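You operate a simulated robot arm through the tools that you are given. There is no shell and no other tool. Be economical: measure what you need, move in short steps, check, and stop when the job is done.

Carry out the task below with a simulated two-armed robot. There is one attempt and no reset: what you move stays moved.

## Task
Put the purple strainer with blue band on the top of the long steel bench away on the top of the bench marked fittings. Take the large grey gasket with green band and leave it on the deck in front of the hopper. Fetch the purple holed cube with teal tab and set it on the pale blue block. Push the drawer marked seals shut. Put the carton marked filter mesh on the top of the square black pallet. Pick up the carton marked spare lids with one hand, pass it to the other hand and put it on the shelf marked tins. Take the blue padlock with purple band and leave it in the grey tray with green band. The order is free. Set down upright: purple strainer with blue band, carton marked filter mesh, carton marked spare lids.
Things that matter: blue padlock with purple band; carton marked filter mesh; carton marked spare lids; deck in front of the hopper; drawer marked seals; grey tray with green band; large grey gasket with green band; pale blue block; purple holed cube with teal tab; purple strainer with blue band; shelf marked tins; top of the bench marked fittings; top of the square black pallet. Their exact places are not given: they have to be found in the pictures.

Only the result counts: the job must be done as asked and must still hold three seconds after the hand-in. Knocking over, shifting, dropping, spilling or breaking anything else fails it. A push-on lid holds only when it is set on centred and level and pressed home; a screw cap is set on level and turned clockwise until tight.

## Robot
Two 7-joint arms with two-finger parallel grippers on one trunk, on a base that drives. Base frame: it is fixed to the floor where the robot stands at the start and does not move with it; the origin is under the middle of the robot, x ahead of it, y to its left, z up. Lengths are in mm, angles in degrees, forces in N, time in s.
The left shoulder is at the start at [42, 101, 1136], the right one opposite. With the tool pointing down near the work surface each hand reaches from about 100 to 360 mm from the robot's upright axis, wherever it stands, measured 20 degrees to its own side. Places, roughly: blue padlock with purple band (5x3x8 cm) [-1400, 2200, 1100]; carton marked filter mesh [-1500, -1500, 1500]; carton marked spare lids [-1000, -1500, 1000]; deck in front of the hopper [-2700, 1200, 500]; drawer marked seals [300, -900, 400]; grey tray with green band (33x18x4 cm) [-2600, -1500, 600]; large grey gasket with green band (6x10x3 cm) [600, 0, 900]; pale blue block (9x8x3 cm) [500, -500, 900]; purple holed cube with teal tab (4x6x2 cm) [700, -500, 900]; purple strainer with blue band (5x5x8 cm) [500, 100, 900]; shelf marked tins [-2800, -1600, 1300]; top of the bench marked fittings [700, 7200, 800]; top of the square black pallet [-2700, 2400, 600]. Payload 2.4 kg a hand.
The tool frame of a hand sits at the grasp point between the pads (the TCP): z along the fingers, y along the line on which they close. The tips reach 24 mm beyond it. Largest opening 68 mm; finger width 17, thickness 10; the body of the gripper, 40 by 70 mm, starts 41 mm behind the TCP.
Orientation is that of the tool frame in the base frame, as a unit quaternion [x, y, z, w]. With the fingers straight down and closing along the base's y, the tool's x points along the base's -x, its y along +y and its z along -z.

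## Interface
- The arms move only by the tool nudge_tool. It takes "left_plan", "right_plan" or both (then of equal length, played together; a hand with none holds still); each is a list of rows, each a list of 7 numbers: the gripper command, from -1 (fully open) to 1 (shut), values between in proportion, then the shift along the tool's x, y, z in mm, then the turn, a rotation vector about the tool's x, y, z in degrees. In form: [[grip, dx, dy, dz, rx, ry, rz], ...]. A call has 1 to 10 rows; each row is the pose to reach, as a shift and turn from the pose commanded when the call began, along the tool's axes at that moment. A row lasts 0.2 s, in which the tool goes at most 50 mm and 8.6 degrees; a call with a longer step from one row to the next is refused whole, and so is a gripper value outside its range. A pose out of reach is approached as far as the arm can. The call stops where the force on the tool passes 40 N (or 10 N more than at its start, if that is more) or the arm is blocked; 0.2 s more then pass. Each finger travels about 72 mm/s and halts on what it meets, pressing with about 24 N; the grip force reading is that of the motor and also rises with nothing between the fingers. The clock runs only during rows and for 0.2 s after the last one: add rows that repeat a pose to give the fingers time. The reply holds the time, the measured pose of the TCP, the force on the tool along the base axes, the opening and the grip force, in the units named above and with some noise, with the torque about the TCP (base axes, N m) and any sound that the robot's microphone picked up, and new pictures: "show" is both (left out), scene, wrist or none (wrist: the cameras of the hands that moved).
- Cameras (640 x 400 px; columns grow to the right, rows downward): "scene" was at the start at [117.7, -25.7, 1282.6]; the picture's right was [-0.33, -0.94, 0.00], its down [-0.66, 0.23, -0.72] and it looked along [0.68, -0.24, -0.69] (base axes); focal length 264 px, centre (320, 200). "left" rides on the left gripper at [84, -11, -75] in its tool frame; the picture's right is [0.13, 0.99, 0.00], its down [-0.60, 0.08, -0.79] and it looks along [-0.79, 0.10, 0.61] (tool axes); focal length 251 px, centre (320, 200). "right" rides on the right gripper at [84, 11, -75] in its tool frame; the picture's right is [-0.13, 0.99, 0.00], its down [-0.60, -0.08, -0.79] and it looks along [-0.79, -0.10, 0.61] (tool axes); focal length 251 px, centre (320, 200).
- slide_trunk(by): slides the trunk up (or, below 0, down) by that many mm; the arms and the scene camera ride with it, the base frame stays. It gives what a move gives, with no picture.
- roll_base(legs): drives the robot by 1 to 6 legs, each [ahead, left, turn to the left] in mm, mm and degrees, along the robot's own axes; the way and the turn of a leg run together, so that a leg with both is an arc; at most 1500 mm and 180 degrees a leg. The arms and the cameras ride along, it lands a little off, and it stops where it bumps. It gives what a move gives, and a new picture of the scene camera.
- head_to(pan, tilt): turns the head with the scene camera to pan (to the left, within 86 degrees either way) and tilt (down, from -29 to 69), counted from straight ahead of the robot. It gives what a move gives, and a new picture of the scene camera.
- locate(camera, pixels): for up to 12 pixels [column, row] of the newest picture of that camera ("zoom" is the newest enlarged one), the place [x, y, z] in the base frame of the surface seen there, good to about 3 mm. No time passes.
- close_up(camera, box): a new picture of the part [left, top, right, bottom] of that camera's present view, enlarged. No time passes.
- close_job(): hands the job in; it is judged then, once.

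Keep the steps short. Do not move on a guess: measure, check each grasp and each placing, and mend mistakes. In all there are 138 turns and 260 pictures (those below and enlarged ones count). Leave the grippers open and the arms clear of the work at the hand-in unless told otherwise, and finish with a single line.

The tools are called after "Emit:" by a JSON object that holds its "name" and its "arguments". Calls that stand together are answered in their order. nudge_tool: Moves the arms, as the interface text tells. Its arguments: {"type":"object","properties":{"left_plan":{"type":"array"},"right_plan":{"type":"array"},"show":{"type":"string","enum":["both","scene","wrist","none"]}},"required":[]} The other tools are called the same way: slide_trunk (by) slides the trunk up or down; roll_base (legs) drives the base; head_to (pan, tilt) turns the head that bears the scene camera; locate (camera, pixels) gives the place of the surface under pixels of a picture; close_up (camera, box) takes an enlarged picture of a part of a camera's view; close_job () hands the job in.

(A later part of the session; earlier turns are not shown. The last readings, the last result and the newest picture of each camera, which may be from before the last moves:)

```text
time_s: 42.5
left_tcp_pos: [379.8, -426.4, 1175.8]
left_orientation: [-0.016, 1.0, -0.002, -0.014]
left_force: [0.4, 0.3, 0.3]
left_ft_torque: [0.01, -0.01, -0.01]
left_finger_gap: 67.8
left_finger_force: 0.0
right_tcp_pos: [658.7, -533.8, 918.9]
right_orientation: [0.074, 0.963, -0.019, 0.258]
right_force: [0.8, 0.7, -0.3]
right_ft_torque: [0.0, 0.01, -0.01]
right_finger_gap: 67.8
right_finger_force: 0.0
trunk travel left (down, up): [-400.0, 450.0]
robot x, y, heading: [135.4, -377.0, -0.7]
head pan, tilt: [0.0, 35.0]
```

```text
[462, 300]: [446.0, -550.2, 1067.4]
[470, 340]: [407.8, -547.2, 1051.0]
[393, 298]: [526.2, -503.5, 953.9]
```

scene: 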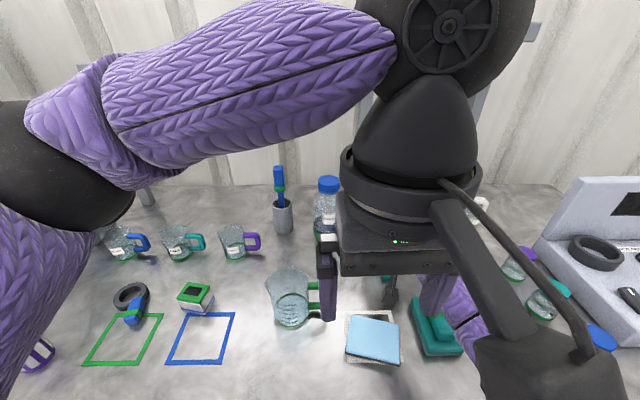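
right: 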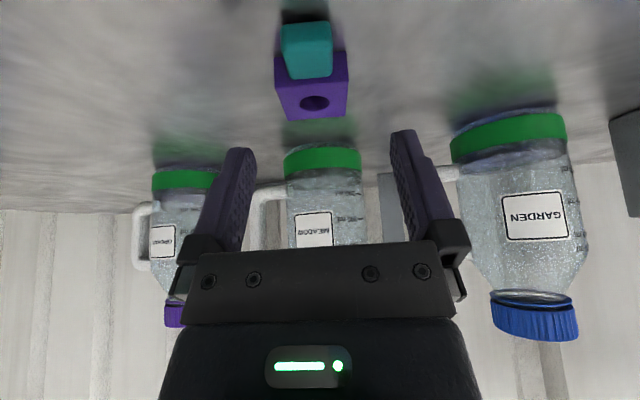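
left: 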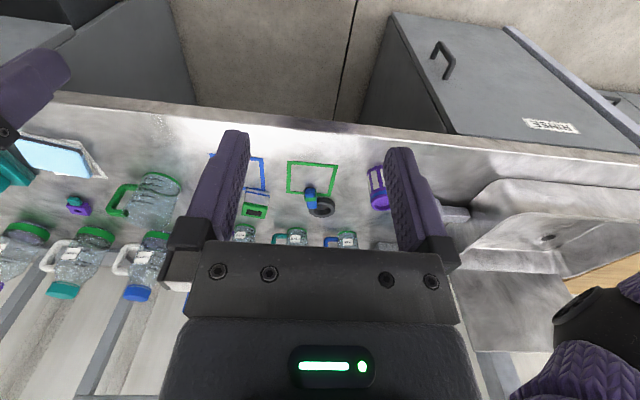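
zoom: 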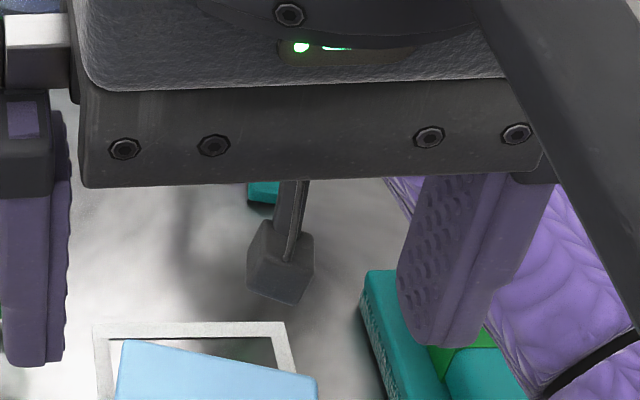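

The cube is turned about 16°. I'll turn a further 8°, descend to z≈886 and close.

Emit:
{"name": "nudge_tool", "arguments": {"right_plan": [[-1, 0, 0, 0, 4, 0, 6.9], [-1, 8, 0, 15, 4, 0, 6.9], [-1, 14.9, 0, 29.4, 4, 0, 6.9], [0, 14.9, 0, 29.4, 4, 0, 6.9], [0.6, 14.9, 0, 29.4, 4, 0, 6.9], [1, 14.9, 0, 29.4, 4, 0, 6.9], [1, 14.9, 0, 29.4, 4, 0, 6.9], [1, 14.9, 0, 29.4, 4, 0, 6.9]], "show": "wrist"}}

```text
time_s: 44.3
left_tcp_pos: [378.9, -425.3, 1175.1]
left_orientation: [-0.016, 1.0, -0.002, -0.015]
left_force: [0.5, -0.5, -0.3]
left_ft_torque: [0.04, 0.0, -0.03]
left_finger_gap: 68.0
left_finger_force: 0.2
right_tcp_pos: [661.6, -535.0, 885.7]
right_orientation: [0.14, 0.956, -0.038, 0.256]
right_force: [0.2, -0.7, 0.2]
right_ft_torque: [-0.03, -0.04, 0.04]
right_finger_gap: 32.7
right_finger_force: 24.1
trunk travel left (down, up): [-400.0, 450.0]
robot x, y, heading: [138.6, -375.5, -0.8]
head pan, tilt: [0.0, 35.0]
```

right: 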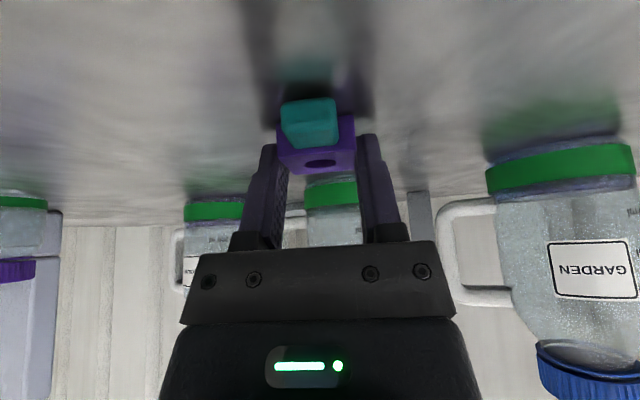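

The cube is gripped at a 32.7 mm gap. I'll lift it 60 mm and carry it over the block.

Emit:
{"name": "nudge_tool", "arguments": {"right_plan": [[1, -15, 0, -26, 0, 0, 0], [1, -30, 0, -52, 0, 0, 0], [1, 1.3, 2.3, -70, 0, 0, 0], [1, 32.6, 4.7, -88, 0, 0, 0], [1, 64, 7, -106, 0, 0, 0], [1, 95.2, 9.4, -124, 0, 0, 0], [1, 126.5, 11.7, -142.3, 0, 0, 0], [1, 126.5, 11.7, -142.3, 0, 0, 0]], "show": "both"}}

Emit:
{"name": "close_up", "arguments": {"camera": "right", "box": [200, 0, 440, 200]}}

```text
time_s: 46.1
left_tcp_pos: [379.5, -425.8, 1175.6]
left_orientation: [-0.017, 1.0, -0.002, -0.015]
left_force: [-0.3, -0.3, -0.4]
left_ft_torque: [0.01, -0.02, 0.01]
left_finger_gap: 68.5
left_finger_force: 0.1
right_tcp_pos: [492.4, -472.9, 946.3]
right_orientation: [0.141, 0.956, -0.038, 0.256]
right_force: [0.3, 0.1, -0.2]
right_ft_torque: [0.01, -0.04, 0.01]
right_finger_gap: 32.8
right_finger_force: 23.2
trunk travel left (down, up): [-400.0, 450.0]
robot x, y, heading: [139.3, -377.0, -0.6]
head pan, tilt: [0.0, 35.0]
```

scene: 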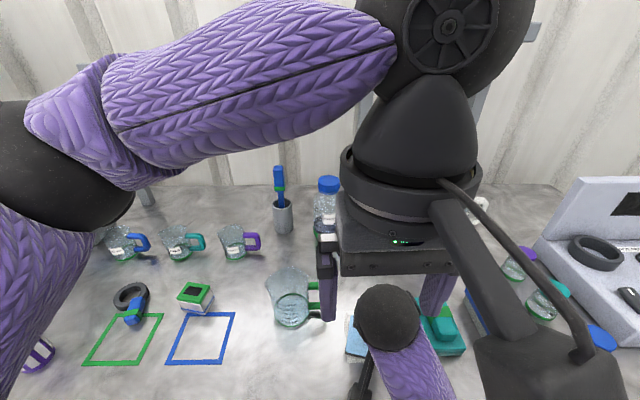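
right: 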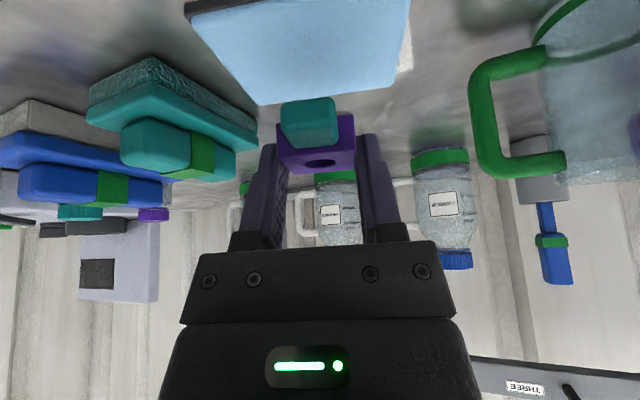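

```text
2.00 times, centred on (320, 100) of right
```

zoom: 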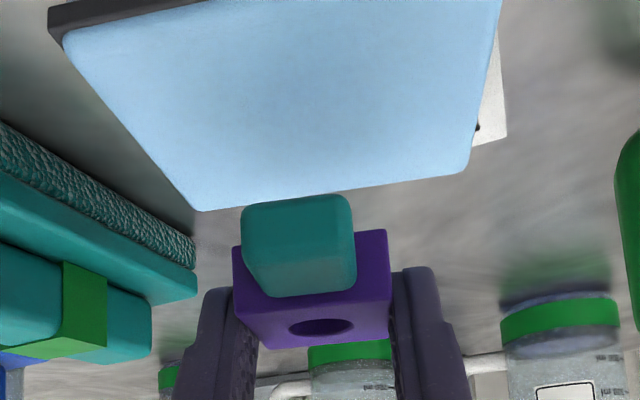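

Checking where the block's corners and the held cube are.

Emit:
{"name": "locate", "arguments": {"camera": "zoom", "pixels": [[70, 35], [200, 205], [465, 170], [493, 20], [300, 100], [300, 250], [310, 310], [245, 260], [380, 240]]}}

```text
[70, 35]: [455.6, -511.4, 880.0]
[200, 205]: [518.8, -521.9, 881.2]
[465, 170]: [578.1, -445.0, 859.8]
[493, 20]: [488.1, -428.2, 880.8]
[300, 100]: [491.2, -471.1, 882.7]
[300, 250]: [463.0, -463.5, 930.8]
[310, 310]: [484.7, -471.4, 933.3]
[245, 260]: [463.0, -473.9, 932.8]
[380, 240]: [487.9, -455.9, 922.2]
```

Block centre is ≈(494,-474) with top 882. I'll go 10 mm further ahead and down 35.5 mm, then open and retreat upward.

Emit:
{"name": "nudge_tool", "arguments": {"right_plan": [[1, 3, 2.9, 15, 0, 0, 0], [1, 9.4, 2.9, 35.5, 0, 0, 0], [1, 9.4, 2.9, 35.5, 0, 0, 0]], "show": "wrist"}}

```text
time_s: 46.9
left_tcp_pos: [378.4, -425.6, 1176.0]
left_orientation: [-0.017, 1.0, -0.002, -0.016]
left_force: [0.6, 0.5, -0.5]
left_ft_torque: [0.0, -0.01, 0.0]
left_finger_gap: 68.1
left_finger_force: 0.0
right_tcp_pos: [501.2, -473.2, 909.6]
right_orientation: [0.14, 0.956, -0.038, 0.257]
right_force: [0.0, 0.3, -0.3]
right_ft_torque: [-0.01, -0.01, -0.04]
right_finger_gap: 32.4
right_finger_force: 23.9
trunk travel left (down, up): [-400.0, 450.0]
robot x, y, heading: [139.2, -380.3, -0.8]
head pan, tilt: [0.0, 35.0]
```

right: 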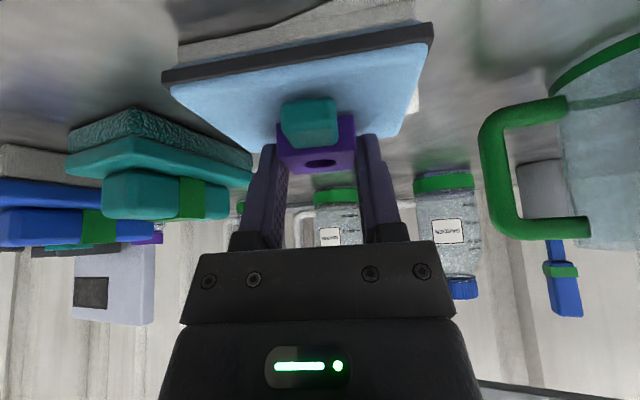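

No touch force yet. I'm lowering 2 mm more, then opening and retreating.

Emit:
{"name": "nudge_tool", "arguments": {"right_plan": [[1, 1, 0, 1.7, 0, 0, 0], [0.4, 1, 0, 1.7, 0, 0, 0], [0, 1, 0, 1.7, 0, 0, 0], [-0.5, 1, 0, 1.7, 0, 0, 0], [-1, 1, 0, 1.7, 0, 0, 0], [-1, 0, 0, -30, 0, 0, 0], [-1, 0, 0, -75, 0, 0, 0], [-1, 0, 0, -110, 0, 0, 0]], "show": "wrist"}}

Emit:
{"name": "close_up", "arguments": {"camera": "right", "box": [180, 0, 480, 200]}}

```text
time_s: 48.7
left_tcp_pos: [378.0, -427.0, 1179.0]
left_orientation: [-0.013, 1.0, -0.009, -0.015]
left_force: [0.2, 0.2, 0.4]
left_ft_torque: [-0.02, -0.01, -0.01]
left_finger_gap: 68.2
left_finger_force: 0.0
right_tcp_pos: [461.3, -510.0, 991.1]
right_orientation: [0.129, 0.94, -0.143, 0.281]
right_force: [-0.6, 0.3, 0.1]
right_ft_torque: [-0.03, 0.0, 0.02]
right_finger_gap: 68.1
right_finger_force: 0.0
right hand out of reach, approached as far as the arm can: row 8
trunk travel left (down, up): [-400.0, 450.0]
robot x, y, heading: [137.2, -375.4, -0.6]
head pan, tilt: [0.0, 35.0]
stopped in row 8 (left hand): the force on the tool passed its limit at 64 N (the readings are from after the stop); the commanded pose is now the measured one
```

right: 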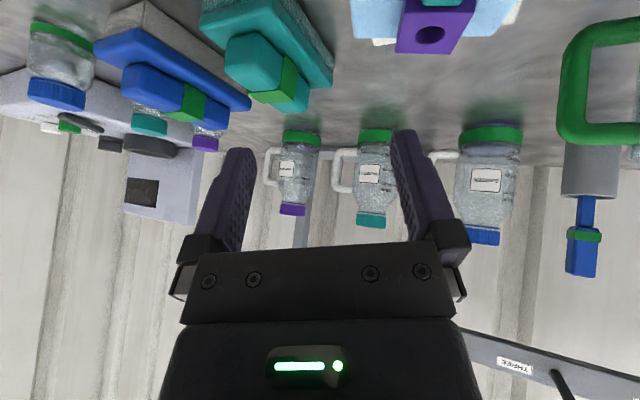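

```text
2.00 times, centred on (330, 100) of right
```

zoom: 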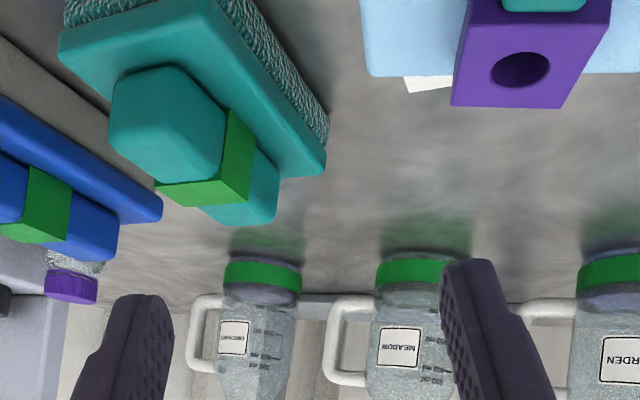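

The right arm brushed the left hand on retreat. I'll move the left hand away to the left and look at the cube.

Emit:
{"name": "nudge_tool", "arguments": {"left_plan": [[-1, 0, 40, 0, 0, 0, 0], [-1, 0, 85, 0, 0, 0, 0], [-1, 0, 130, 0, 0, 0, 0], [-1, 0, 175, 0, 0, 0, 0], [-1, 0, 210, 0, 0, 0, 0]], "show": "none"}}

Emit:
{"name": "head_to", "arguments": {"pan": -15, "tilt": 50}}

```text
time_s: 49.9
left_tcp_pos: [370.2, -217.0, 1173.6]
left_orientation: [-0.013, 1.0, -0.008, -0.016]
left_force: [-0.2, 0.1, -0.1]
left_ft_torque: [-0.01, 0.0, 0.01]
left_finger_gap: 68.1
left_finger_force: 0.0
right_tcp_pos: [461.3, -509.5, 990.2]
right_orientation: [0.13, 0.94, -0.143, 0.282]
right_force: [-0.2, -1.1, 0.2]
right_ft_torque: [-0.03, 0.0, 0.0]
right_finger_gap: 67.7
right_finger_force: 0.0
trunk travel left (down, up): [-400.0, 450.0]
robot x, y, heading: [138.3, -377.9, -0.5]
head pan, tilt: [0.0, 35.0]
```

```text
time_s: 50.6
left_tcp_pos: [370.3, -217.7, 1174.4]
left_orientation: [-0.013, 1.0, -0.01, -0.016]
left_force: [0.3, -0.1, 0.3]
left_ft_torque: [-0.01, 0.01, -0.01]
left_finger_gap: 67.9
left_finger_force: 0.2
right_tcp_pos: [460.4, -509.3, 990.1]
right_orientation: [0.13, 0.94, -0.144, 0.28]
right_force: [0.6, -0.1, 0.3]
right_ft_torque: [-0.01, 0.0, 0.0]
right_finger_gap: 68.1
right_finger_force: 0.0
trunk travel left (down, up): [-400.0, 450.0]
robot x, y, heading: [138.2, -375.5, -0.7]
head pan, tilt: [-15.0, 50.0]
```

scene: 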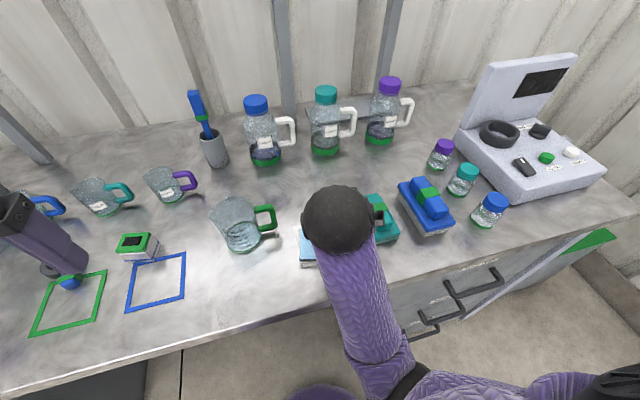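

I'll raise the right hand and roll back, to see the block unhidden.

Emit:
{"name": "nudge_tool", "arguments": {"right_plan": [[-1, -20, 0, -35, 0, 0, 0], [-1, -40, 0, -70, 0, 0, 0]], "show": "none"}}

Emit:
{"name": "roll_base", "arguments": {"legs": [[-250, 0, 0]]}}

Emit:
{"name": "close_up", "arguments": {"camera": "scene", "box": [160, 50, 480, 250]}}

```text
time_s: 51.0
left_tcp_pos: [370.1, -217.1, 1173.5]
left_orientation: [-0.013, 1.0, -0.009, -0.016]
left_force: [0.5, 0.2, 0.0]
left_ft_torque: [0.02, 0.0, 0.0]
left_finger_gap: 68.4
left_finger_force: 0.1
right_tcp_pos: [463.3, -542.3, 1014.5]
right_orientation: [0.128, 0.92, -0.222, 0.297]
right_force: [15.2, -8.1, 0.1]
right_ft_torque: [-0.06, -0.09, 0.2]
right_finger_gap: 68.1
right_finger_force: 0.1
trunk travel left (down, up): [-400.0, 450.0]
robot x, y, heading: [141.8, -380.1, -0.7]
head pan, tilt: [-15.0, 50.0]
stopped in row 1 (right hand): the force on the tool passed its limit at 132 N (the readings are from after the stop); the commanded pose is now the measured one
```

```text
time_s: 52.8
left_tcp_pos: [125.1, -213.9, 1173.6]
left_orientation: [-0.012, 1.0, -0.01, -0.014]
left_force: [0.4, 0.0, 0.0]
left_ft_torque: [0.01, 0.0, -0.01]
left_finger_gap: 68.1
left_finger_force: 0.0
right_tcp_pos: [214.6, -539.1, 1014.7]
right_orientation: [0.128, 0.92, -0.222, 0.295]
right_force: [30.7, -11.1, 0.7]
right_ft_torque: [0.02, -0.04, -0.29]
right_finger_gap: 68.0
right_finger_force: 0.1
trunk travel left (down, up): [-400.0, 450.0]
robot x, y, heading: [-106.3, -372.8, -0.7]
head pan, tilt: [-15.0, 50.0]
```

scene: 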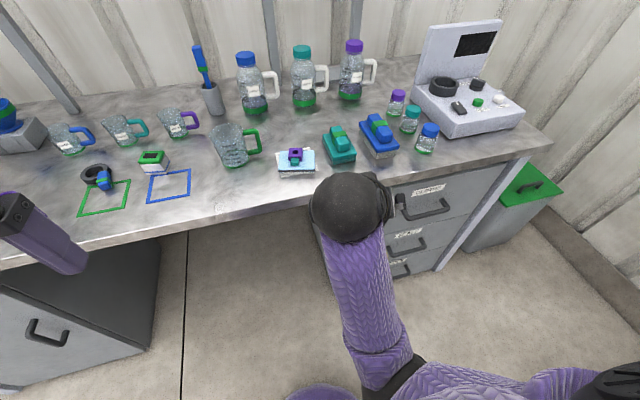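

```text
2.00 times, centred on (320, 150) of scene
```

zoom: 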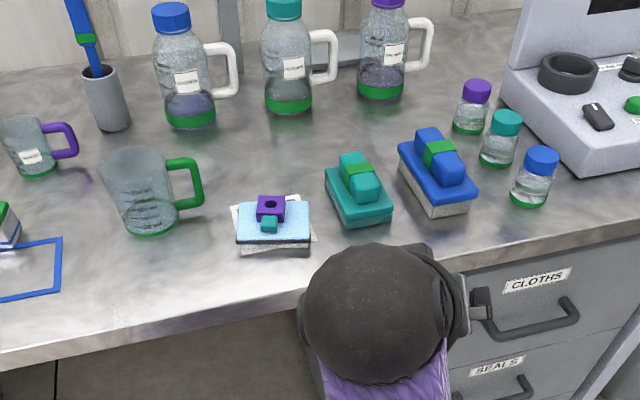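

The cube sits well on the block. The right arm is folded against itself again, so I'll move that hand forward and turn it back to vertical.

Emit:
{"name": "nudge_tool", "arguments": {"right_plan": [[-1, -30, 0, 7, 0, 0, 0], [-1, -60, -1, 14, 0, 0, 0], [-1, -89.5, -1, 20, 0, 0, 0], [-1, -89.5, -1, 20, -4.3, 5.8, -2.5], [-1, -89.5, -1, 20, -8.7, 11.6, -5], [-1, -89.5, -1, 20, -13, 17.4, -7.5], [-1, -89.5, -1, 20, -17.3, 23.3, -10], [-1, -89.5, -1, 20, -21.7, 29, -12.5], [-1, -89.5, -1, 20, -26, 34.9, -15]], "show": "none"}}

Emit:
{"name": "head_to", "arguments": {"pan": 30, "tilt": 50}}

```text
time_s: 54.0
left_tcp_pos: [125.0, -214.2, 1173.2]
left_orientation: [-0.013, 1.0, -0.009, -0.016]
left_force: [-0.7, 0.4, 0.2]
left_ft_torque: [0.03, -0.02, 0.01]
left_finger_gap: 68.2
left_finger_force: 0.0
right_tcp_pos: [300.1, -559.8, 1055.6]
right_orientation: [0.103, 0.951, -0.172, 0.236]
right_force: [5.2, -9.7, -0.4]
right_ft_torque: [0.03, -0.08, 0.78]
right_finger_gap: 68.2
right_finger_force: 0.0
trunk travel left (down, up): [-400.0, 450.0]
robot x, y, heading: [-106.7, -372.7, -1.0]
head pan, tilt: [-15.0, 50.0]
stopped in row 5 (right hand): the force on the tool passed its limit at 96 N (the readings are from after the stop); the commanded pose is now the measured one
```

```text
time_s: 55.1
left_tcp_pos: [125.6, -214.2, 1172.7]
left_orientation: [-0.013, 1.0, -0.008, -0.015]
left_force: [0.9, 0.0, 0.8]
left_ft_torque: [-0.03, -0.01, 0.03]
left_finger_gap: 67.9
left_finger_force: 0.3
right_tcp_pos: [299.2, -559.8, 1055.9]
right_orientation: [0.104, 0.951, -0.172, 0.236]
right_force: [12.3, -5.8, -1.7]
right_ft_torque: [-0.03, -0.06, -0.12]
right_finger_gap: 68.2
right_finger_force: 0.2
trunk travel left (down, up): [-400.0, 450.0]
robot x, y, heading: [-105.6, -374.9, -0.9]
head pan, tilt: [30.0, 50.0]
```

scene: 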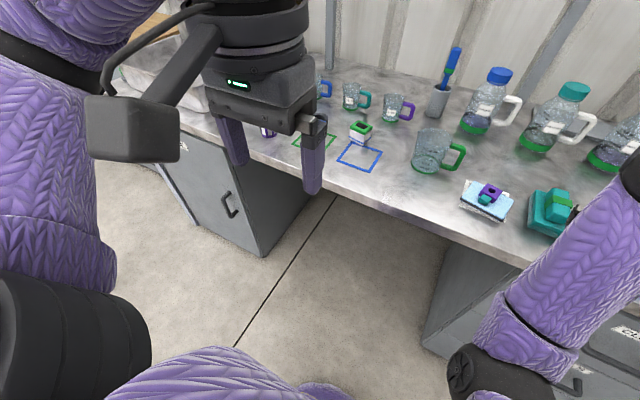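

Emit:
{"name": "head_to", "arguments": {"pan": -35, "tilt": 45}}

Emit:
{"name": "close_up", "arguments": {"camera": "right", "box": [0, 0, 640, 400]}}

```text
time_s: 56.5
left_tcp_pos: [125.0, -214.4, 1174.6]
left_orientation: [-0.013, 1.0, -0.009, -0.016]
left_force: [-0.1, -0.4, 0.7]
left_ft_torque: [0.0, -0.01, 0.02]
left_finger_gap: 68.3
left_finger_force: 0.1
right_tcp_pos: [299.8, -561.2, 1056.9]
right_orientation: [0.104, 0.951, -0.173, 0.236]
right_force: [12.3, -8.9, -1.9]
right_ft_torque: [-0.01, -0.05, 0.08]
right_finger_gap: 67.9
right_finger_force: 0.1
trunk travel left (down, up): [-400.0, 450.0]
robot x, y, heading: [-110.2, -374.5, -1.0]
head pan, tilt: [-35.0, 45.0]
```

scene: 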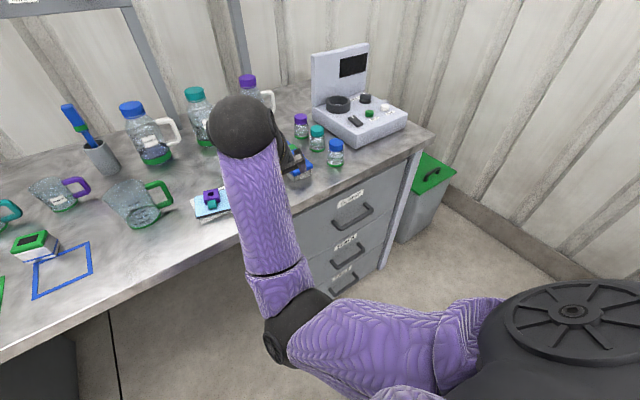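

```text
1.00 times, centred on (320, 200) of right (not enlarged: the box is as wide or as high as the picture)
```

zoom: 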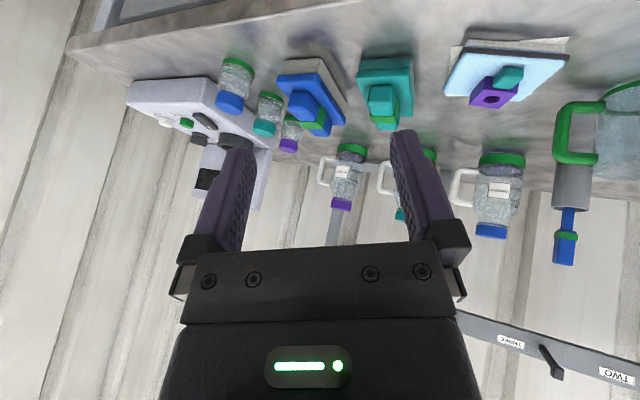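

The elbow has swung to the inner side, so the forearm touches the hand's camera. I'll stretch the arm forward over the bench, well above everything, so the elbow can straighten out, then turn vertical.

Emit:
{"name": "nudge_tool", "arguments": {"right_plan": [[-1, -27, 16.6, 0, 0, 0, 0], [-1, -54, 33, 0, 0, 0, 0], [-1, -80, 50, 0, 0, 0, 0], [-1, -107, 66, 0, 0, 0, 0], [-1, -134, 83, 2, 0, 0, 0], [-1, -134, 83, 2, -4, 5.5, -2.4], [-1, -134, 83, 2, -8, 11, -4.8], [-1, -134, 83, 2, -12, 16.5, -7.2], [-1, -134, 83, 2, -16, 22, -9.6], [-1, -134, 83, 2, -20, 27.5, -12]], "show": "scene"}}

```text
time_s: 58.6
left_tcp_pos: [124.0, -214.3, 1173.4]
left_orientation: [-0.012, 1.0, -0.009, -0.014]
left_force: [0.0, -0.8, 0.0]
left_ft_torque: [0.02, 0.02, 0.0]
left_finger_gap: 67.9
left_finger_force: 0.1
right_tcp_pos: [381.4, -492.2, 1089.9]
right_orientation: [0.001, 1.0, 0.001, 0.0]
right_force: [-0.2, -0.3, 0.4]
right_ft_torque: [-0.02, -0.02, 0.01]
right_finger_gap: 68.2
right_finger_force: 0.0
right hand out of reach, approached as far as the arm can: row 6, 7, 8, 9, 10
trunk travel left (down, up): [-400.0, 450.0]
robot x, y, heading: [-108.0, -372.9, -0.8]
head pan, tilt: [-35.0, 45.0]
```

scene: 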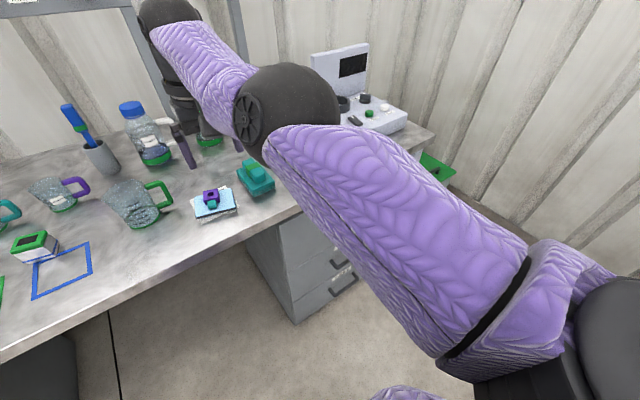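

The hand is vertical again and the arm is straight. Now I'll draw it back and watch which way the elbow bends.

Emit:
{"name": "nudge_tool", "arguments": {"right_plan": [[-1, 30, 0, 0, 0, 0, 0], [-1, 60, 0, 0, 0, 0, 0], [-1, 90, 0, 0, 0, 0, 0], [-1, 120, 0, 0, 0, 0, 0]], "show": "scene"}}

```text
time_s: 59.6
left_tcp_pos: [125.1, -214.5, 1174.4]
left_orientation: [-0.013, 1.0, -0.01, -0.015]
left_force: [0.6, 0.2, -0.5]
left_ft_torque: [-0.02, -0.05, -0.01]
left_finger_gap: 67.8
left_finger_force: 0.2
right_tcp_pos: [376.2, -483.0, 1103.4]
right_orientation: [0.001, 1.0, 0.0, 0.0]
right_force: [-1.4, 0.6, -0.5]
right_ft_torque: [0.0, 0.02, 0.01]
right_finger_gap: 67.9
right_finger_force: 0.0
right hand out of reach, approached as far as the arm can: row 1, 2, 3, 4
trunk travel left (down, up): [-400.0, 450.0]
robot x, y, heading: [-109.5, -368.7, -1.0]
head pan, tilt: [-35.0, 45.0]
```

scene: 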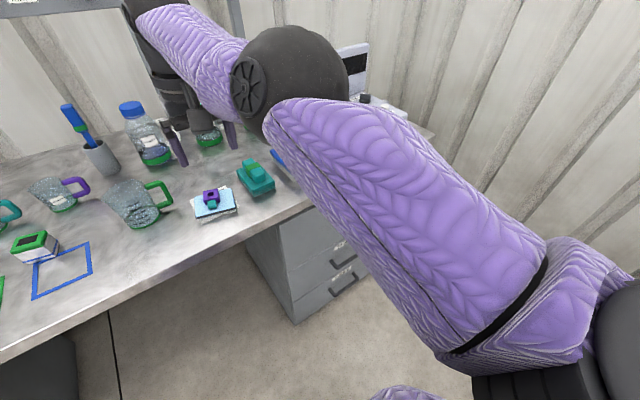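

Emit:
{"name": "nudge_tool", "arguments": {"right_plan": [[-1, 0, -20, 20, 0, 0, 0], [-1, 0, -40, 40, 0, 0, 0], [-1, 10, -60, 60, 0, 0, 0], [-1, 20, -80, 60, 0, 0, 0]], "show": "scene"}}

```text
time_s: 60.6
left_tcp_pos: [125.2, -213.9, 1174.1]
left_orientation: [-0.013, 1.0, -0.009, -0.015]
left_force: [-0.2, 1.0, 0.6]
left_ft_torque: [0.02, 0.04, 0.0]
left_finger_gap: 67.9
left_finger_force: 0.1
right_tcp_pos: [385.6, -568.0, 1047.9]
right_orientation: [0.0, 1.0, 0.0, -0.001]
right_force: [0.0, 0.3, -0.4]
right_ft_torque: [-0.02, 0.01, 0.02]
right_finger_gap: 68.1
right_finger_force: 0.1
right hand out of reach, approached as far as the arm can: row 1, 2, 3, 4
trunk travel left (down, up): [-400.0, 450.0]
robot x, y, heading: [-106.4, -374.6, -0.6]
head pan, tilt: [-35.0, 45.0]
```

scene: 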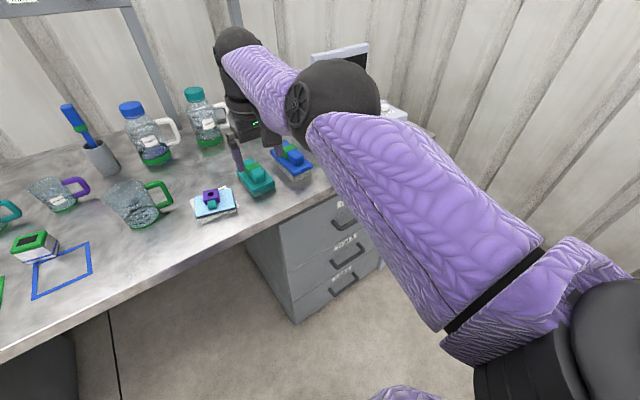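

Emit:
{"name": "nudge_tool", "arguments": {"right_plan": [[-1, 30, -20, 0, 0, -8, 0], [-1, 60, -40, 0, 0, -16, 0], [-1, 90, -40, 0, 0, -24, 0], [-1, 120, -40, 0, 0, -30, 0]], "show": "scene"}}

```text
time_s: 61.6
left_tcp_pos: [125.2, -214.0, 1173.7]
left_orientation: [-0.012, 1.0, -0.009, -0.015]
left_force: [0.1, 0.7, -0.1]
left_ft_torque: [0.02, -0.01, 0.0]
left_finger_gap: 68.0
left_finger_force: 0.0
right_tcp_pos: [451.7, -665.1, 1057.3]
right_orientation: [0.001, 0.966, -0.001, 0.26]
right_force: [0.6, 1.1, 0.0]
right_ft_torque: [-0.02, -0.01, -0.02]
right_finger_gap: 68.0
right_finger_force: 0.0
right hand out of reach, approached as far as the arm can: row 1, 2, 3, 4
trunk travel left (down, up): [-400.0, 450.0]
robot x, y, heading: [-106.2, -375.6, -1.0]
head pan, tilt: [-35.0, 45.0]
```

scene: 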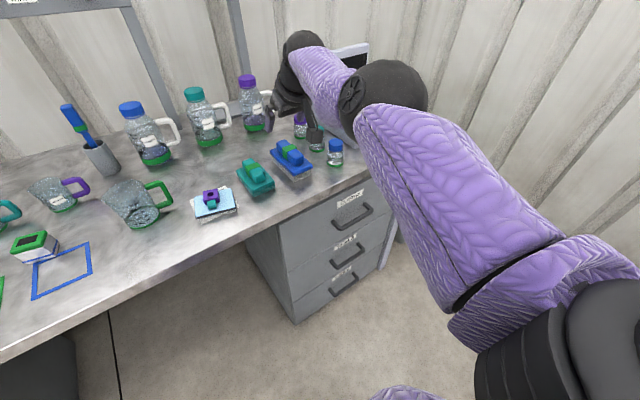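

Emit:
{"name": "nudge_tool", "arguments": {"right_plan": [[-1, 26, -23, -15, 0, 0, 0], [-1, 52, -46, -30, 0, 0, 0], [-1, 78, -69, -45, 0, 0, 0], [-1, 104, -92, -60, 0, 0, 0], [-1, 130, -115, -75, 0, 0, 0], [-1, 150, -125, -87, 0, 0, 0]], "show": "scene"}}

```text
time_s: 63.0
left_tcp_pos: [125.4, -214.5, 1174.0]
left_orientation: [-0.012, 1.0, -0.008, -0.015]
left_force: [-0.1, -0.1, 0.2]
left_ft_torque: [0.02, 0.01, 0.0]
left_finger_gap: 68.1
left_finger_force: 0.2
right_tcp_pos: [353.0, -842.5, 1063.1]
right_orientation: [0.001, 0.966, -0.001, 0.259]
right_force: [0.5, 0.7, 0.4]
right_ft_torque: [-0.03, 0.0, -0.01]
right_finger_gap: 67.8
right_finger_force: 0.0
right hand out of reach, approached as far as the arm can: row 1, 2, 3, 4, 5, 6
trunk travel left (down, up): [-400.0, 450.0]
robot x, y, heading: [-106.6, -371.6, -0.7]
head pan, tilt: [-35.0, 45.0]
```

scene: 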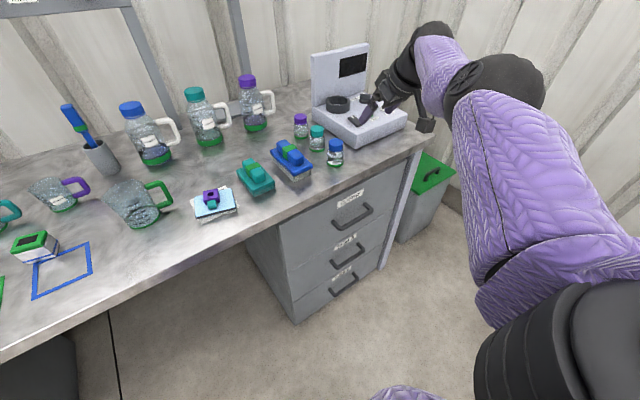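

The arm is stuck straight with the wrist twisted. I'll turn the hand in line with the arm and draw it inward, to let the elbow bend.

Emit:
{"name": "nudge_tool", "arguments": {"right_plan": [[-1, 0, 0, 0, 3.5, 0, 6.1], [-1, 0, 0, 0, 7, 0, 12.1], [-1, 0, 0, 0, 10.5, 0, 18.2], [-1, 0, 0, 0, 14, 0, 24.2], [-1, 0, 0, 0, 17.5, 0, 30.3], [-1, 20, 20, -11, 17.5, 0, 30.3], [-1, 40, 40, -22, 17.5, 0, 30.3], [-1, 60, 60, -33, 17.5, 0, 30.3], [-1, 80, 80, -44, 17.5, 0, 30.3]], "show": "scene"}}

```text
time_s: 65.0
left_tcp_pos: [125.9, -214.8, 1173.3]
left_orientation: [-0.013, 1.0, -0.009, -0.016]
left_force: [-0.2, 1.1, -0.9]
left_ft_torque: [0.0, 0.01, 0.01]
left_finger_gap: 68.0
left_finger_force: 0.1
right_tcp_pos: [370.2, -848.7, 1063.5]
right_orientation: [0.291, 0.921, -0.078, 0.247]
right_force: [0.4, 0.5, 0.3]
right_ft_torque: [0.01, -0.03, 0.01]
right_finger_gap: 68.1
right_finger_force: 0.1
right hand out of reach, approached as far as the arm can: row 1, 2, 3, 4, 5, 6, 7, 8, 9
trunk travel left (down, up): [-400.0, 450.0]
robot x, y, heading: [-108.3, -369.9, -0.7]
head pan, tilt: [-35.0, 45.0]
```

scene: 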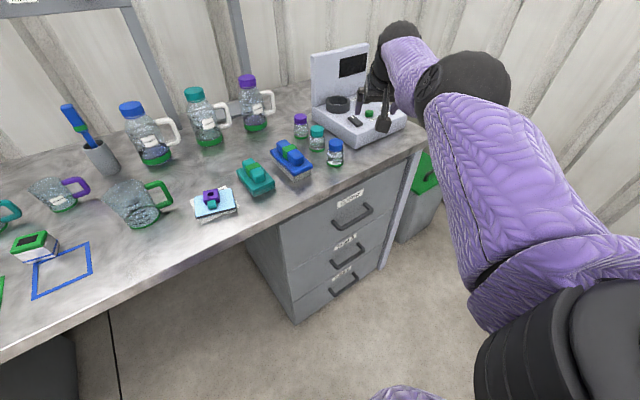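

Emit:
{"name": "locate", "arguments": {"camera": "scene", "pixels": [[460, 90], [420, 75], [395, 50], [480, 180], [520, 240], [383, 95], [540, 320]]}}

Emit:
{"name": "close_up", "arguments": {"camera": "scene", "box": [320, 0, 600, 175]}}

```text
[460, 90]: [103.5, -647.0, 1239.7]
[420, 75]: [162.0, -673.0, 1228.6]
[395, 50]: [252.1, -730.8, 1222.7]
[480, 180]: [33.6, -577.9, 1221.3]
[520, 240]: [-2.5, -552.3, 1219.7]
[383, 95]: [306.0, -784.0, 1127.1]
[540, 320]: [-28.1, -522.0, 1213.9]
```

```text
2.29 times, centred on (460, 88) of scene
```

zoom: 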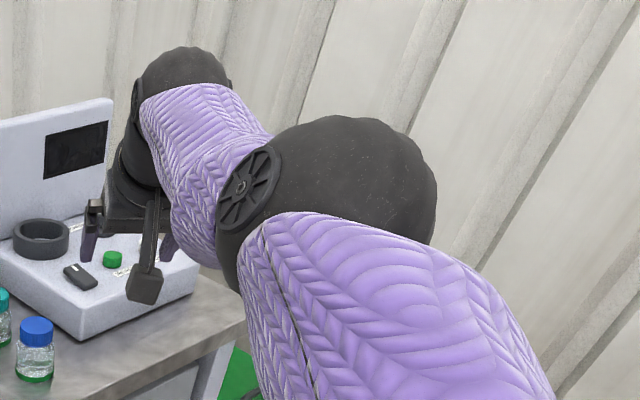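

The elbow hinge axis lies level, so it bends up or down. I'll try raising the hand while drawing it in.

Emit:
{"name": "nudge_tool", "arguments": {"right_plan": [[-1, -12, 0, -26, 0, 0, 0], [-1, -12, 0, -52, 0, 0, 0], [-1, -12, 0, -78, 0, 0, 0], [-1, -10, 0, -104, 0, 0, 0], [-1, -5, 0, -130, 0, 0, 0], [-1, 0, 0, -155, 0, 0, 0]], "show": "scene"}}

```text
time_s: 66.5
left_tcp_pos: [126.2, -214.4, 1174.1]
left_orientation: [-0.013, 1.0, -0.009, -0.016]
left_force: [-1.2, -0.8, 0.3]
left_ft_torque: [0.01, -0.03, -0.01]
left_finger_gap: 68.0
left_finger_force: 0.0
right_tcp_pos: [344.8, -830.6, 1211.8]
right_orientation: [0.291, 0.921, -0.079, 0.246]
right_force: [0.9, -1.5, 0.4]
right_ft_torque: [0.04, -0.02, 0.0]
right_finger_gap: 68.0
right_finger_force: 0.0
right hand out of reach, approached as far as the arm can: row 2, 3, 4, 5, 6
trunk travel left (down, up): [-400.0, 450.0]
robot x, y, heading: [-106.3, -367.7, -1.0]
head pan, tilt: [-35.0, 45.0]
```

scene: 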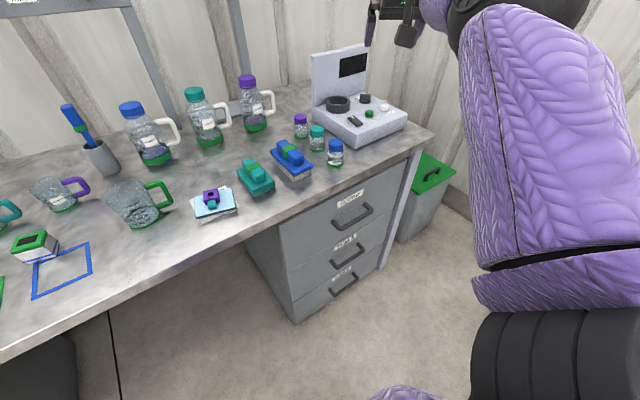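

Still straight. I'll back away from the bench and try lowering the hand instead, so the forearm can bend down.

Emit:
{"name": "roll_base", "arguments": {"legs": [[-300, 0, 0]]}}

Emit:
{"name": "nudge_tool", "arguments": {"right_plan": [[-1, 25, 0, 30, 0, 0, 0], [-1, 50, 0, 60, 0, 0, 0], [-1, 75, 0, 90, 0, 0, 0], [-1, 105, 0, 115, 0, 0, 0], [-1, 135, 0, 140, 0, 0, 0], [-1, 165, 0, 165, 0, 0, 0], [-1, 195, 0, 190, 0, 0, 0], [-1, 225, 0, 210, 0, 0, 0], [-1, 255, 0, 230, 0, 0, 0], [-1, 285, 0, 250, 0, 0, 0]], "show": "scene"}}

```text
time_s: 68.5
left_tcp_pos: [-178.3, -209.7, 1173.9]
left_orientation: [-0.012, 1.0, -0.009, -0.015]
left_force: [-0.5, -0.8, 0.7]
left_ft_torque: [0.01, -0.05, -0.01]
left_finger_gap: 68.0
left_finger_force: 0.0
right_tcp_pos: [41.0, -826.8, 1210.3]
right_orientation: [0.291, 0.921, -0.078, 0.247]
right_force: [0.3, 0.3, -0.8]
right_ft_torque: [-0.01, -0.02, -0.02]
right_finger_gap: 68.0
right_finger_force: 0.1
trunk travel left (down, up): [-400.0, 450.0]
robot x, y, heading: [-412.3, -367.0, -0.9]
head pan, tilt: [-35.0, 45.0]
```

scene: 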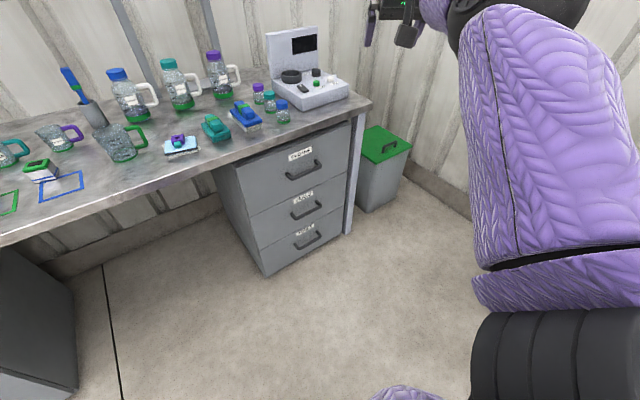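

```text
time_s: 70.7
left_tcp_pos: [-178.4, -211.1, 1173.0]
left_orientation: [-0.013, 1.0, -0.01, -0.016]
left_force: [-1.0, 0.2, -0.2]
left_ft_torque: [0.03, 0.0, 0.02]
left_finger_gap: 68.0
left_finger_force: 0.0
right_tcp_pos: [9.4, -805.4, 798.3]
right_orientation: [0.292, 0.921, -0.079, 0.245]
right_force: [-0.1, -0.3, 0.5]
right_ft_torque: [0.0, 0.01, 0.0]
right_finger_gap: 68.0
right_finger_force: 0.0
right hand out of reach, approached as far as the arm can: row 1, 2, 3, 4, 5, 6, 7, 8, 9, 10
trunk travel left (down, up): [-400.0, 450.0]
robot x, y, heading: [-407.3, -370.3, -0.6]
head pan, tilt: [-35.0, 45.0]
```

scene: 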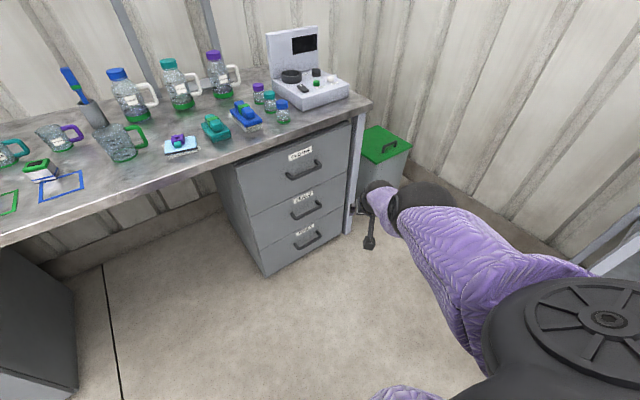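

Lowering didn't bend it, so the elbow must bend the other way. I'll sweep the hand straight up 480 mm with the same horizontal distance.

Emit:
{"name": "nudge_tool", "arguments": {"right_plan": [[-1, -24, 0, -41.6, 0, 0, 0], [-1, -48, 0, -83, 0, 0, 0], [-1, -72, 0, -125, 0, 0, 0], [-1, -96, 0, -166, 0, 0, 0], [-1, -120, 0, -208, 0, 0, 0], [-1, -144, 0, -250, 0, 0, 0], [-1, -168, 0, -291, 0, 0, 0], [-1, -192, 0, -333, 0, 0, 0], [-1, -216, 0, -374, 0, 0, 0], [-1, -240, 0, -416, 0, 0, 0]], "show": "scene"}}

```text
time_s: 72.9
left_tcp_pos: [-178.4, -209.7, 1173.9]
left_orientation: [-0.012, 1.0, -0.01, -0.015]
left_force: [0.4, -0.1, 0.2]
left_ft_torque: [0.0, 0.01, 0.0]
left_finger_gap: 68.0
left_finger_force: 0.0
right_tcp_pos: [12.3, -807.9, 1280.8]
right_orientation: [0.292, 0.921, -0.078, 0.246]
right_force: [-1.0, 0.1, -0.6]
right_ft_torque: [0.01, 0.0, 0.01]
right_finger_gap: 67.8
right_finger_force: 0.0
right hand out of reach, approached as far as the arm can: row 1, 2, 3, 4, 5, 6, 7, 8, 9
trunk travel left (down, up): [-400.0, 450.0]
robot x, y, heading: [-408.5, -365.7, -1.1]
head pan, tilt: [-35.0, 45.0]
```

scene: 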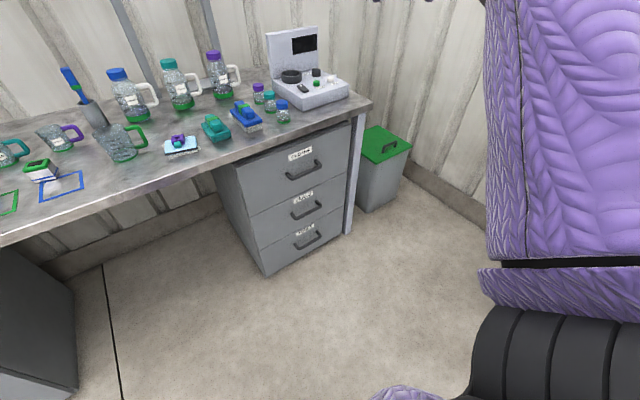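

At z=1281 it's in reach again. Now I'll draw inward.

Emit:
{"name": "nudge_tool", "arguments": {"right_plan": [[-1, 17, 0, -10, 0, 0, 0], [-1, 35, 0, -20, 0, 0, 0], [-1, 52, 0, -30, 0, 0, 0], [-1, 70, 0, -40, 0, 0, 0], [-1, 87, 0, -50, 0, 0, 0], [-1, 104, 0, -60, 0, 0, 0], [-1, 121, 0, -70, 0, 0, 0]], "show": "none"}}

Emit:
{"name": "head_to", "arguments": {"pan": -60, "tilt": 10}}

```text
time_s: 74.5
left_tcp_pos: [-177.3, -211.0, 1174.8]
left_orientation: [-0.013, 1.0, -0.009, -0.016]
left_force: [-0.7, 0.3, -0.3]
left_ft_torque: [0.01, 0.02, -0.01]
left_finger_gap: 68.0
left_finger_force: 0.0
right_tcp_pos: [-26.7, -785.2, 1344.4]
right_orientation: [0.291, 0.921, -0.077, 0.246]
right_force: [0.4, 0.1, 0.1]
right_ft_torque: [0.02, -0.02, 0.02]
right_finger_gap: 68.4
right_finger_force: 0.0
right hand out of reach, approached as far as the arm can: row 1, 2, 3, 4, 5, 6, 7
trunk travel left (down, up): [-400.0, 450.0]
robot x, y, heading: [-412.2, -369.2, -0.8]
head pan, tilt: [-35.0, 45.0]
```

```text
time_s: 75.5
left_tcp_pos: [-177.7, -209.7, 1172.8]
left_orientation: [-0.012, 1.0, -0.009, -0.016]
left_force: [0.2, 0.7, 0.1]
left_ft_torque: [-0.02, 0.03, 0.0]
left_finger_gap: 67.9
left_finger_force: 0.0
right_tcp_pos: [-28.7, -785.8, 1344.1]
right_orientation: [0.291, 0.921, -0.078, 0.247]
right_force: [-0.4, 0.9, 0.9]
right_ft_torque: [0.02, 0.01, 0.0]
right_finger_gap: 68.1
right_finger_force: 0.0
trunk travel left (down, up): [-400.0, 450.0]
robot x, y, heading: [-408.2, -369.8, -0.8]
head pan, tilt: [-60.0, 10.0]
```

scene: 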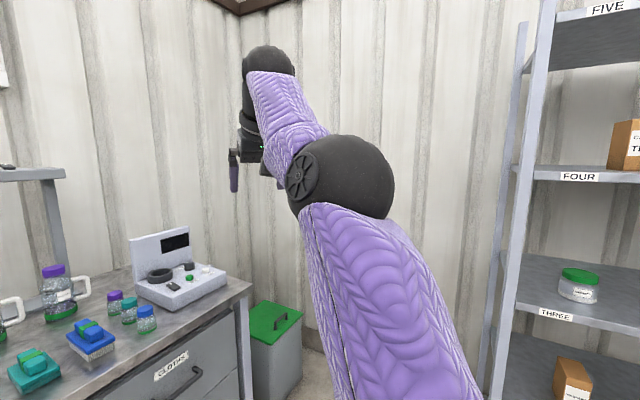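

I'll straighten the wrist (tilt the fingers along the arm) to get any wrist limit out of play, then pull in.

Emit:
{"name": "nudge_tool", "arguments": {"right_plan": [[-1, 0, 0, 0, 0, -8, 0], [-1, 0, 0, 0, 0, -16, 0], [-1, 0, 0, 0, 0, -24, 0], [-1, 0, 0, 0, 0, -32, 0], [-1, 0, 0, 0, 0, -40, 0], [-1, 17, 0, -10, 0, -48, 0], [-1, 50, 0, -30, 0, -48, 0], [-1, 85, 0, -50, 0, -48, 0], [-1, 121, 0, -70, 0, -48, 0], [-1, 150, 0, -90, 0, -48, 0]], "show": "scene"}}

```text
time_s: 77.7
left_tcp_pos: [-179.4, -211.0, 1174.0]
left_orientation: [-0.012, 1.0, -0.01, -0.016]
left_force: [-0.6, -0.7, -0.2]
left_ft_torque: [-0.01, 0.01, -0.02]
left_finger_gap: 68.1
left_finger_force: 0.0
right_tcp_pos: [-76.8, -781.7, 1550.5]
right_orientation: [0.235, 0.74, -0.191, 0.601]
right_force: [-0.2, 0.5, 0.7]
right_ft_torque: [-0.04, -0.01, 0.01]
right_finger_gap: 67.9
right_finger_force: 0.1
right hand out of reach, approached as far as the arm can: row 1, 2, 3, 4, 5, 6, 7, 8, 9, 10
trunk travel left (down, up): [-400.0, 450.0]
robot x, y, heading: [-406.5, -373.2, -0.7]
head pan, tilt: [-60.0, 10.0]
```

scene: 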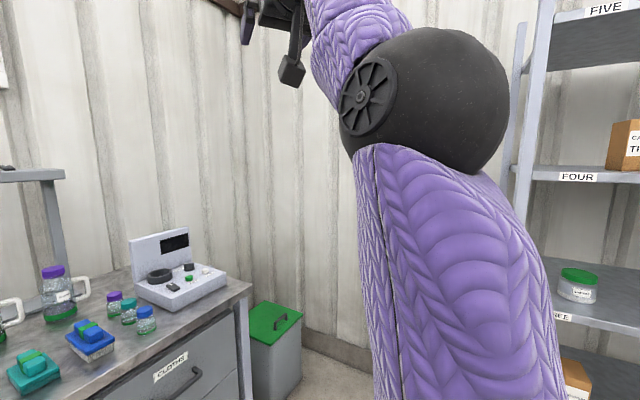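

The elbow stays locked. I'll bring the arm back to the front and sweep it leftward, moving the left hand aside at the same time.

Emit:
{"name": "nudge_tool", "arguments": {"right_plan": [[-1, 33, 35.6, 5, 0, 0, 0], [-1, 66, 71, 10, 0, 0, 0], [-1, 99, 107, 15, 0, 0, 0], [-1, 132, 142, 20, 0, 0, 0], [-1, 165, 178, 25, 0, 0, 0], [-1, 198, 213, 30, 0, 0, 0], [-1, 231, 249, 35, 0, 0, 0], [-1, 264, 284, 40, 0, 0, 0], [-1, 297, 320, 45, 0, 0, 0], [-1, 330, 355, 50, 0, 0, 0]], "left_plan": [[-1, 0, 20, 0, 0, 0, 0], [-1, 0, 40, 0, 0, 0, 0], [-1, 0, 60, 0, 0, 0, 0], [-1, 0, 80, 0, 0, 0, 0], [-1, 0, 100, 0, 0, 0, 0], [-1, 0, 120, 0, 0, 0, 0], [-1, 0, 140, 0, 0, 0, 0], [-1, 0, 160, 0, 0, 0, 0], [-1, 0, 180, 0, 0, 0, 0], [-1, 0, 200, 0, 0, 0, 0]], "show": "none"}}

Emit:
{"name": "head_to", "arguments": {"pan": -35, "tilt": 20}}

```text
time_s: 79.9
left_tcp_pos: [-147.2, -18.9, 1157.8]
left_orientation: [-0.012, 1.0, -0.01, -0.016]
left_force: [0.1, -0.2, -0.2]
left_ft_torque: [-0.01, 0.01, 0.02]
left_finger_gap: 67.7
left_finger_force: 0.1
left hand out of reach, approached as far as the arm can: row 7, 8, 9, 10
right_tcp_pos: [173.9, -444.1, 1237.1]
right_orientation: [0.233, 0.741, -0.19, 0.6]
right_force: [-0.3, -1.0, -0.5]
right_ft_torque: [-0.01, -0.04, -0.02]
right_finger_gap: 67.9
right_finger_force: 0.0
right hand out of reach, approached as far as the arm can: row 1, 2, 3, 4, 5, 6, 7, 8, 9, 10
trunk travel left (down, up): [-400.0, 450.0]
robot x, y, heading: [-411.9, -369.3, -0.8]
head pan, tilt: [-60.0, 10.0]
```

```text
time_s: 80.8
left_tcp_pos: [-146.8, -20.7, 1158.1]
left_orientation: [-0.012, 1.0, -0.009, -0.015]
left_force: [-1.0, 0.5, -0.3]
left_ft_torque: [0.0, -0.01, -0.02]
left_finger_gap: 68.3
left_finger_force: 0.0
right_tcp_pos: [172.0, -447.3, 1238.5]
right_orientation: [0.235, 0.742, -0.19, 0.599]
right_force: [0.0, 0.8, 0.1]
right_ft_torque: [0.01, -0.02, -0.01]
right_finger_gap: 68.1
right_finger_force: 0.1
trunk travel left (down, up): [-400.0, 450.0]
robot x, y, heading: [-409.4, -370.0, -0.9]
head pan, tilt: [-35.0, 20.0]
```

scene: 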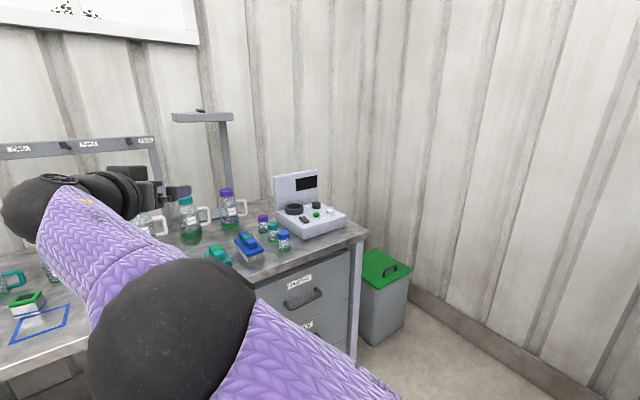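

Emit:
{"name": "nudge_tool", "arguments": {"right_plan": [[-1, 16, 18, -40, 0, 0, 0], [-1, 32, 36, -80, 0, 0, 0], [-1, 48, 55, -120, 0, 0, 0], [-1, 64, 73, -160, 0, 0, 0], [-1, 80, 91, -201, 0, 0, 0], [-1, 95, 100, -240, 0, 0, 0]], "show": "scene"}}

```text
time_s: 82.2
left_tcp_pos: [-146.7, -20.7, 1159.2]
left_orientation: [-0.012, 1.0, -0.01, -0.015]
left_force: [-0.6, 0.0, -0.3]
left_ft_torque: [0.03, 0.04, 0.0]
left_finger_gap: 68.1
left_finger_force: 0.1
right_tcp_pos: [48.9, -308.8, 1190.4]
right_orientation: [0.234, 0.742, -0.19, 0.599]
right_force: [-0.6, 0.0, 0.3]
right_ft_torque: [0.0, -0.01, 0.01]
right_finger_gap: 67.9
right_finger_force: 0.1
right hand out of reach, approached as far as the arm can: row 1, 2, 3, 4, 5, 6
trunk travel left (down, up): [-400.0, 450.0]
robot x, y, heading: [-411.6, -368.1, -1.0]
head pan, tilt: [-35.0, 20.0]
```

scene: 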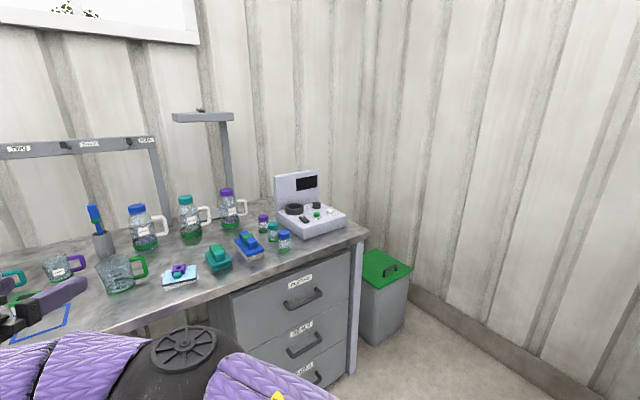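

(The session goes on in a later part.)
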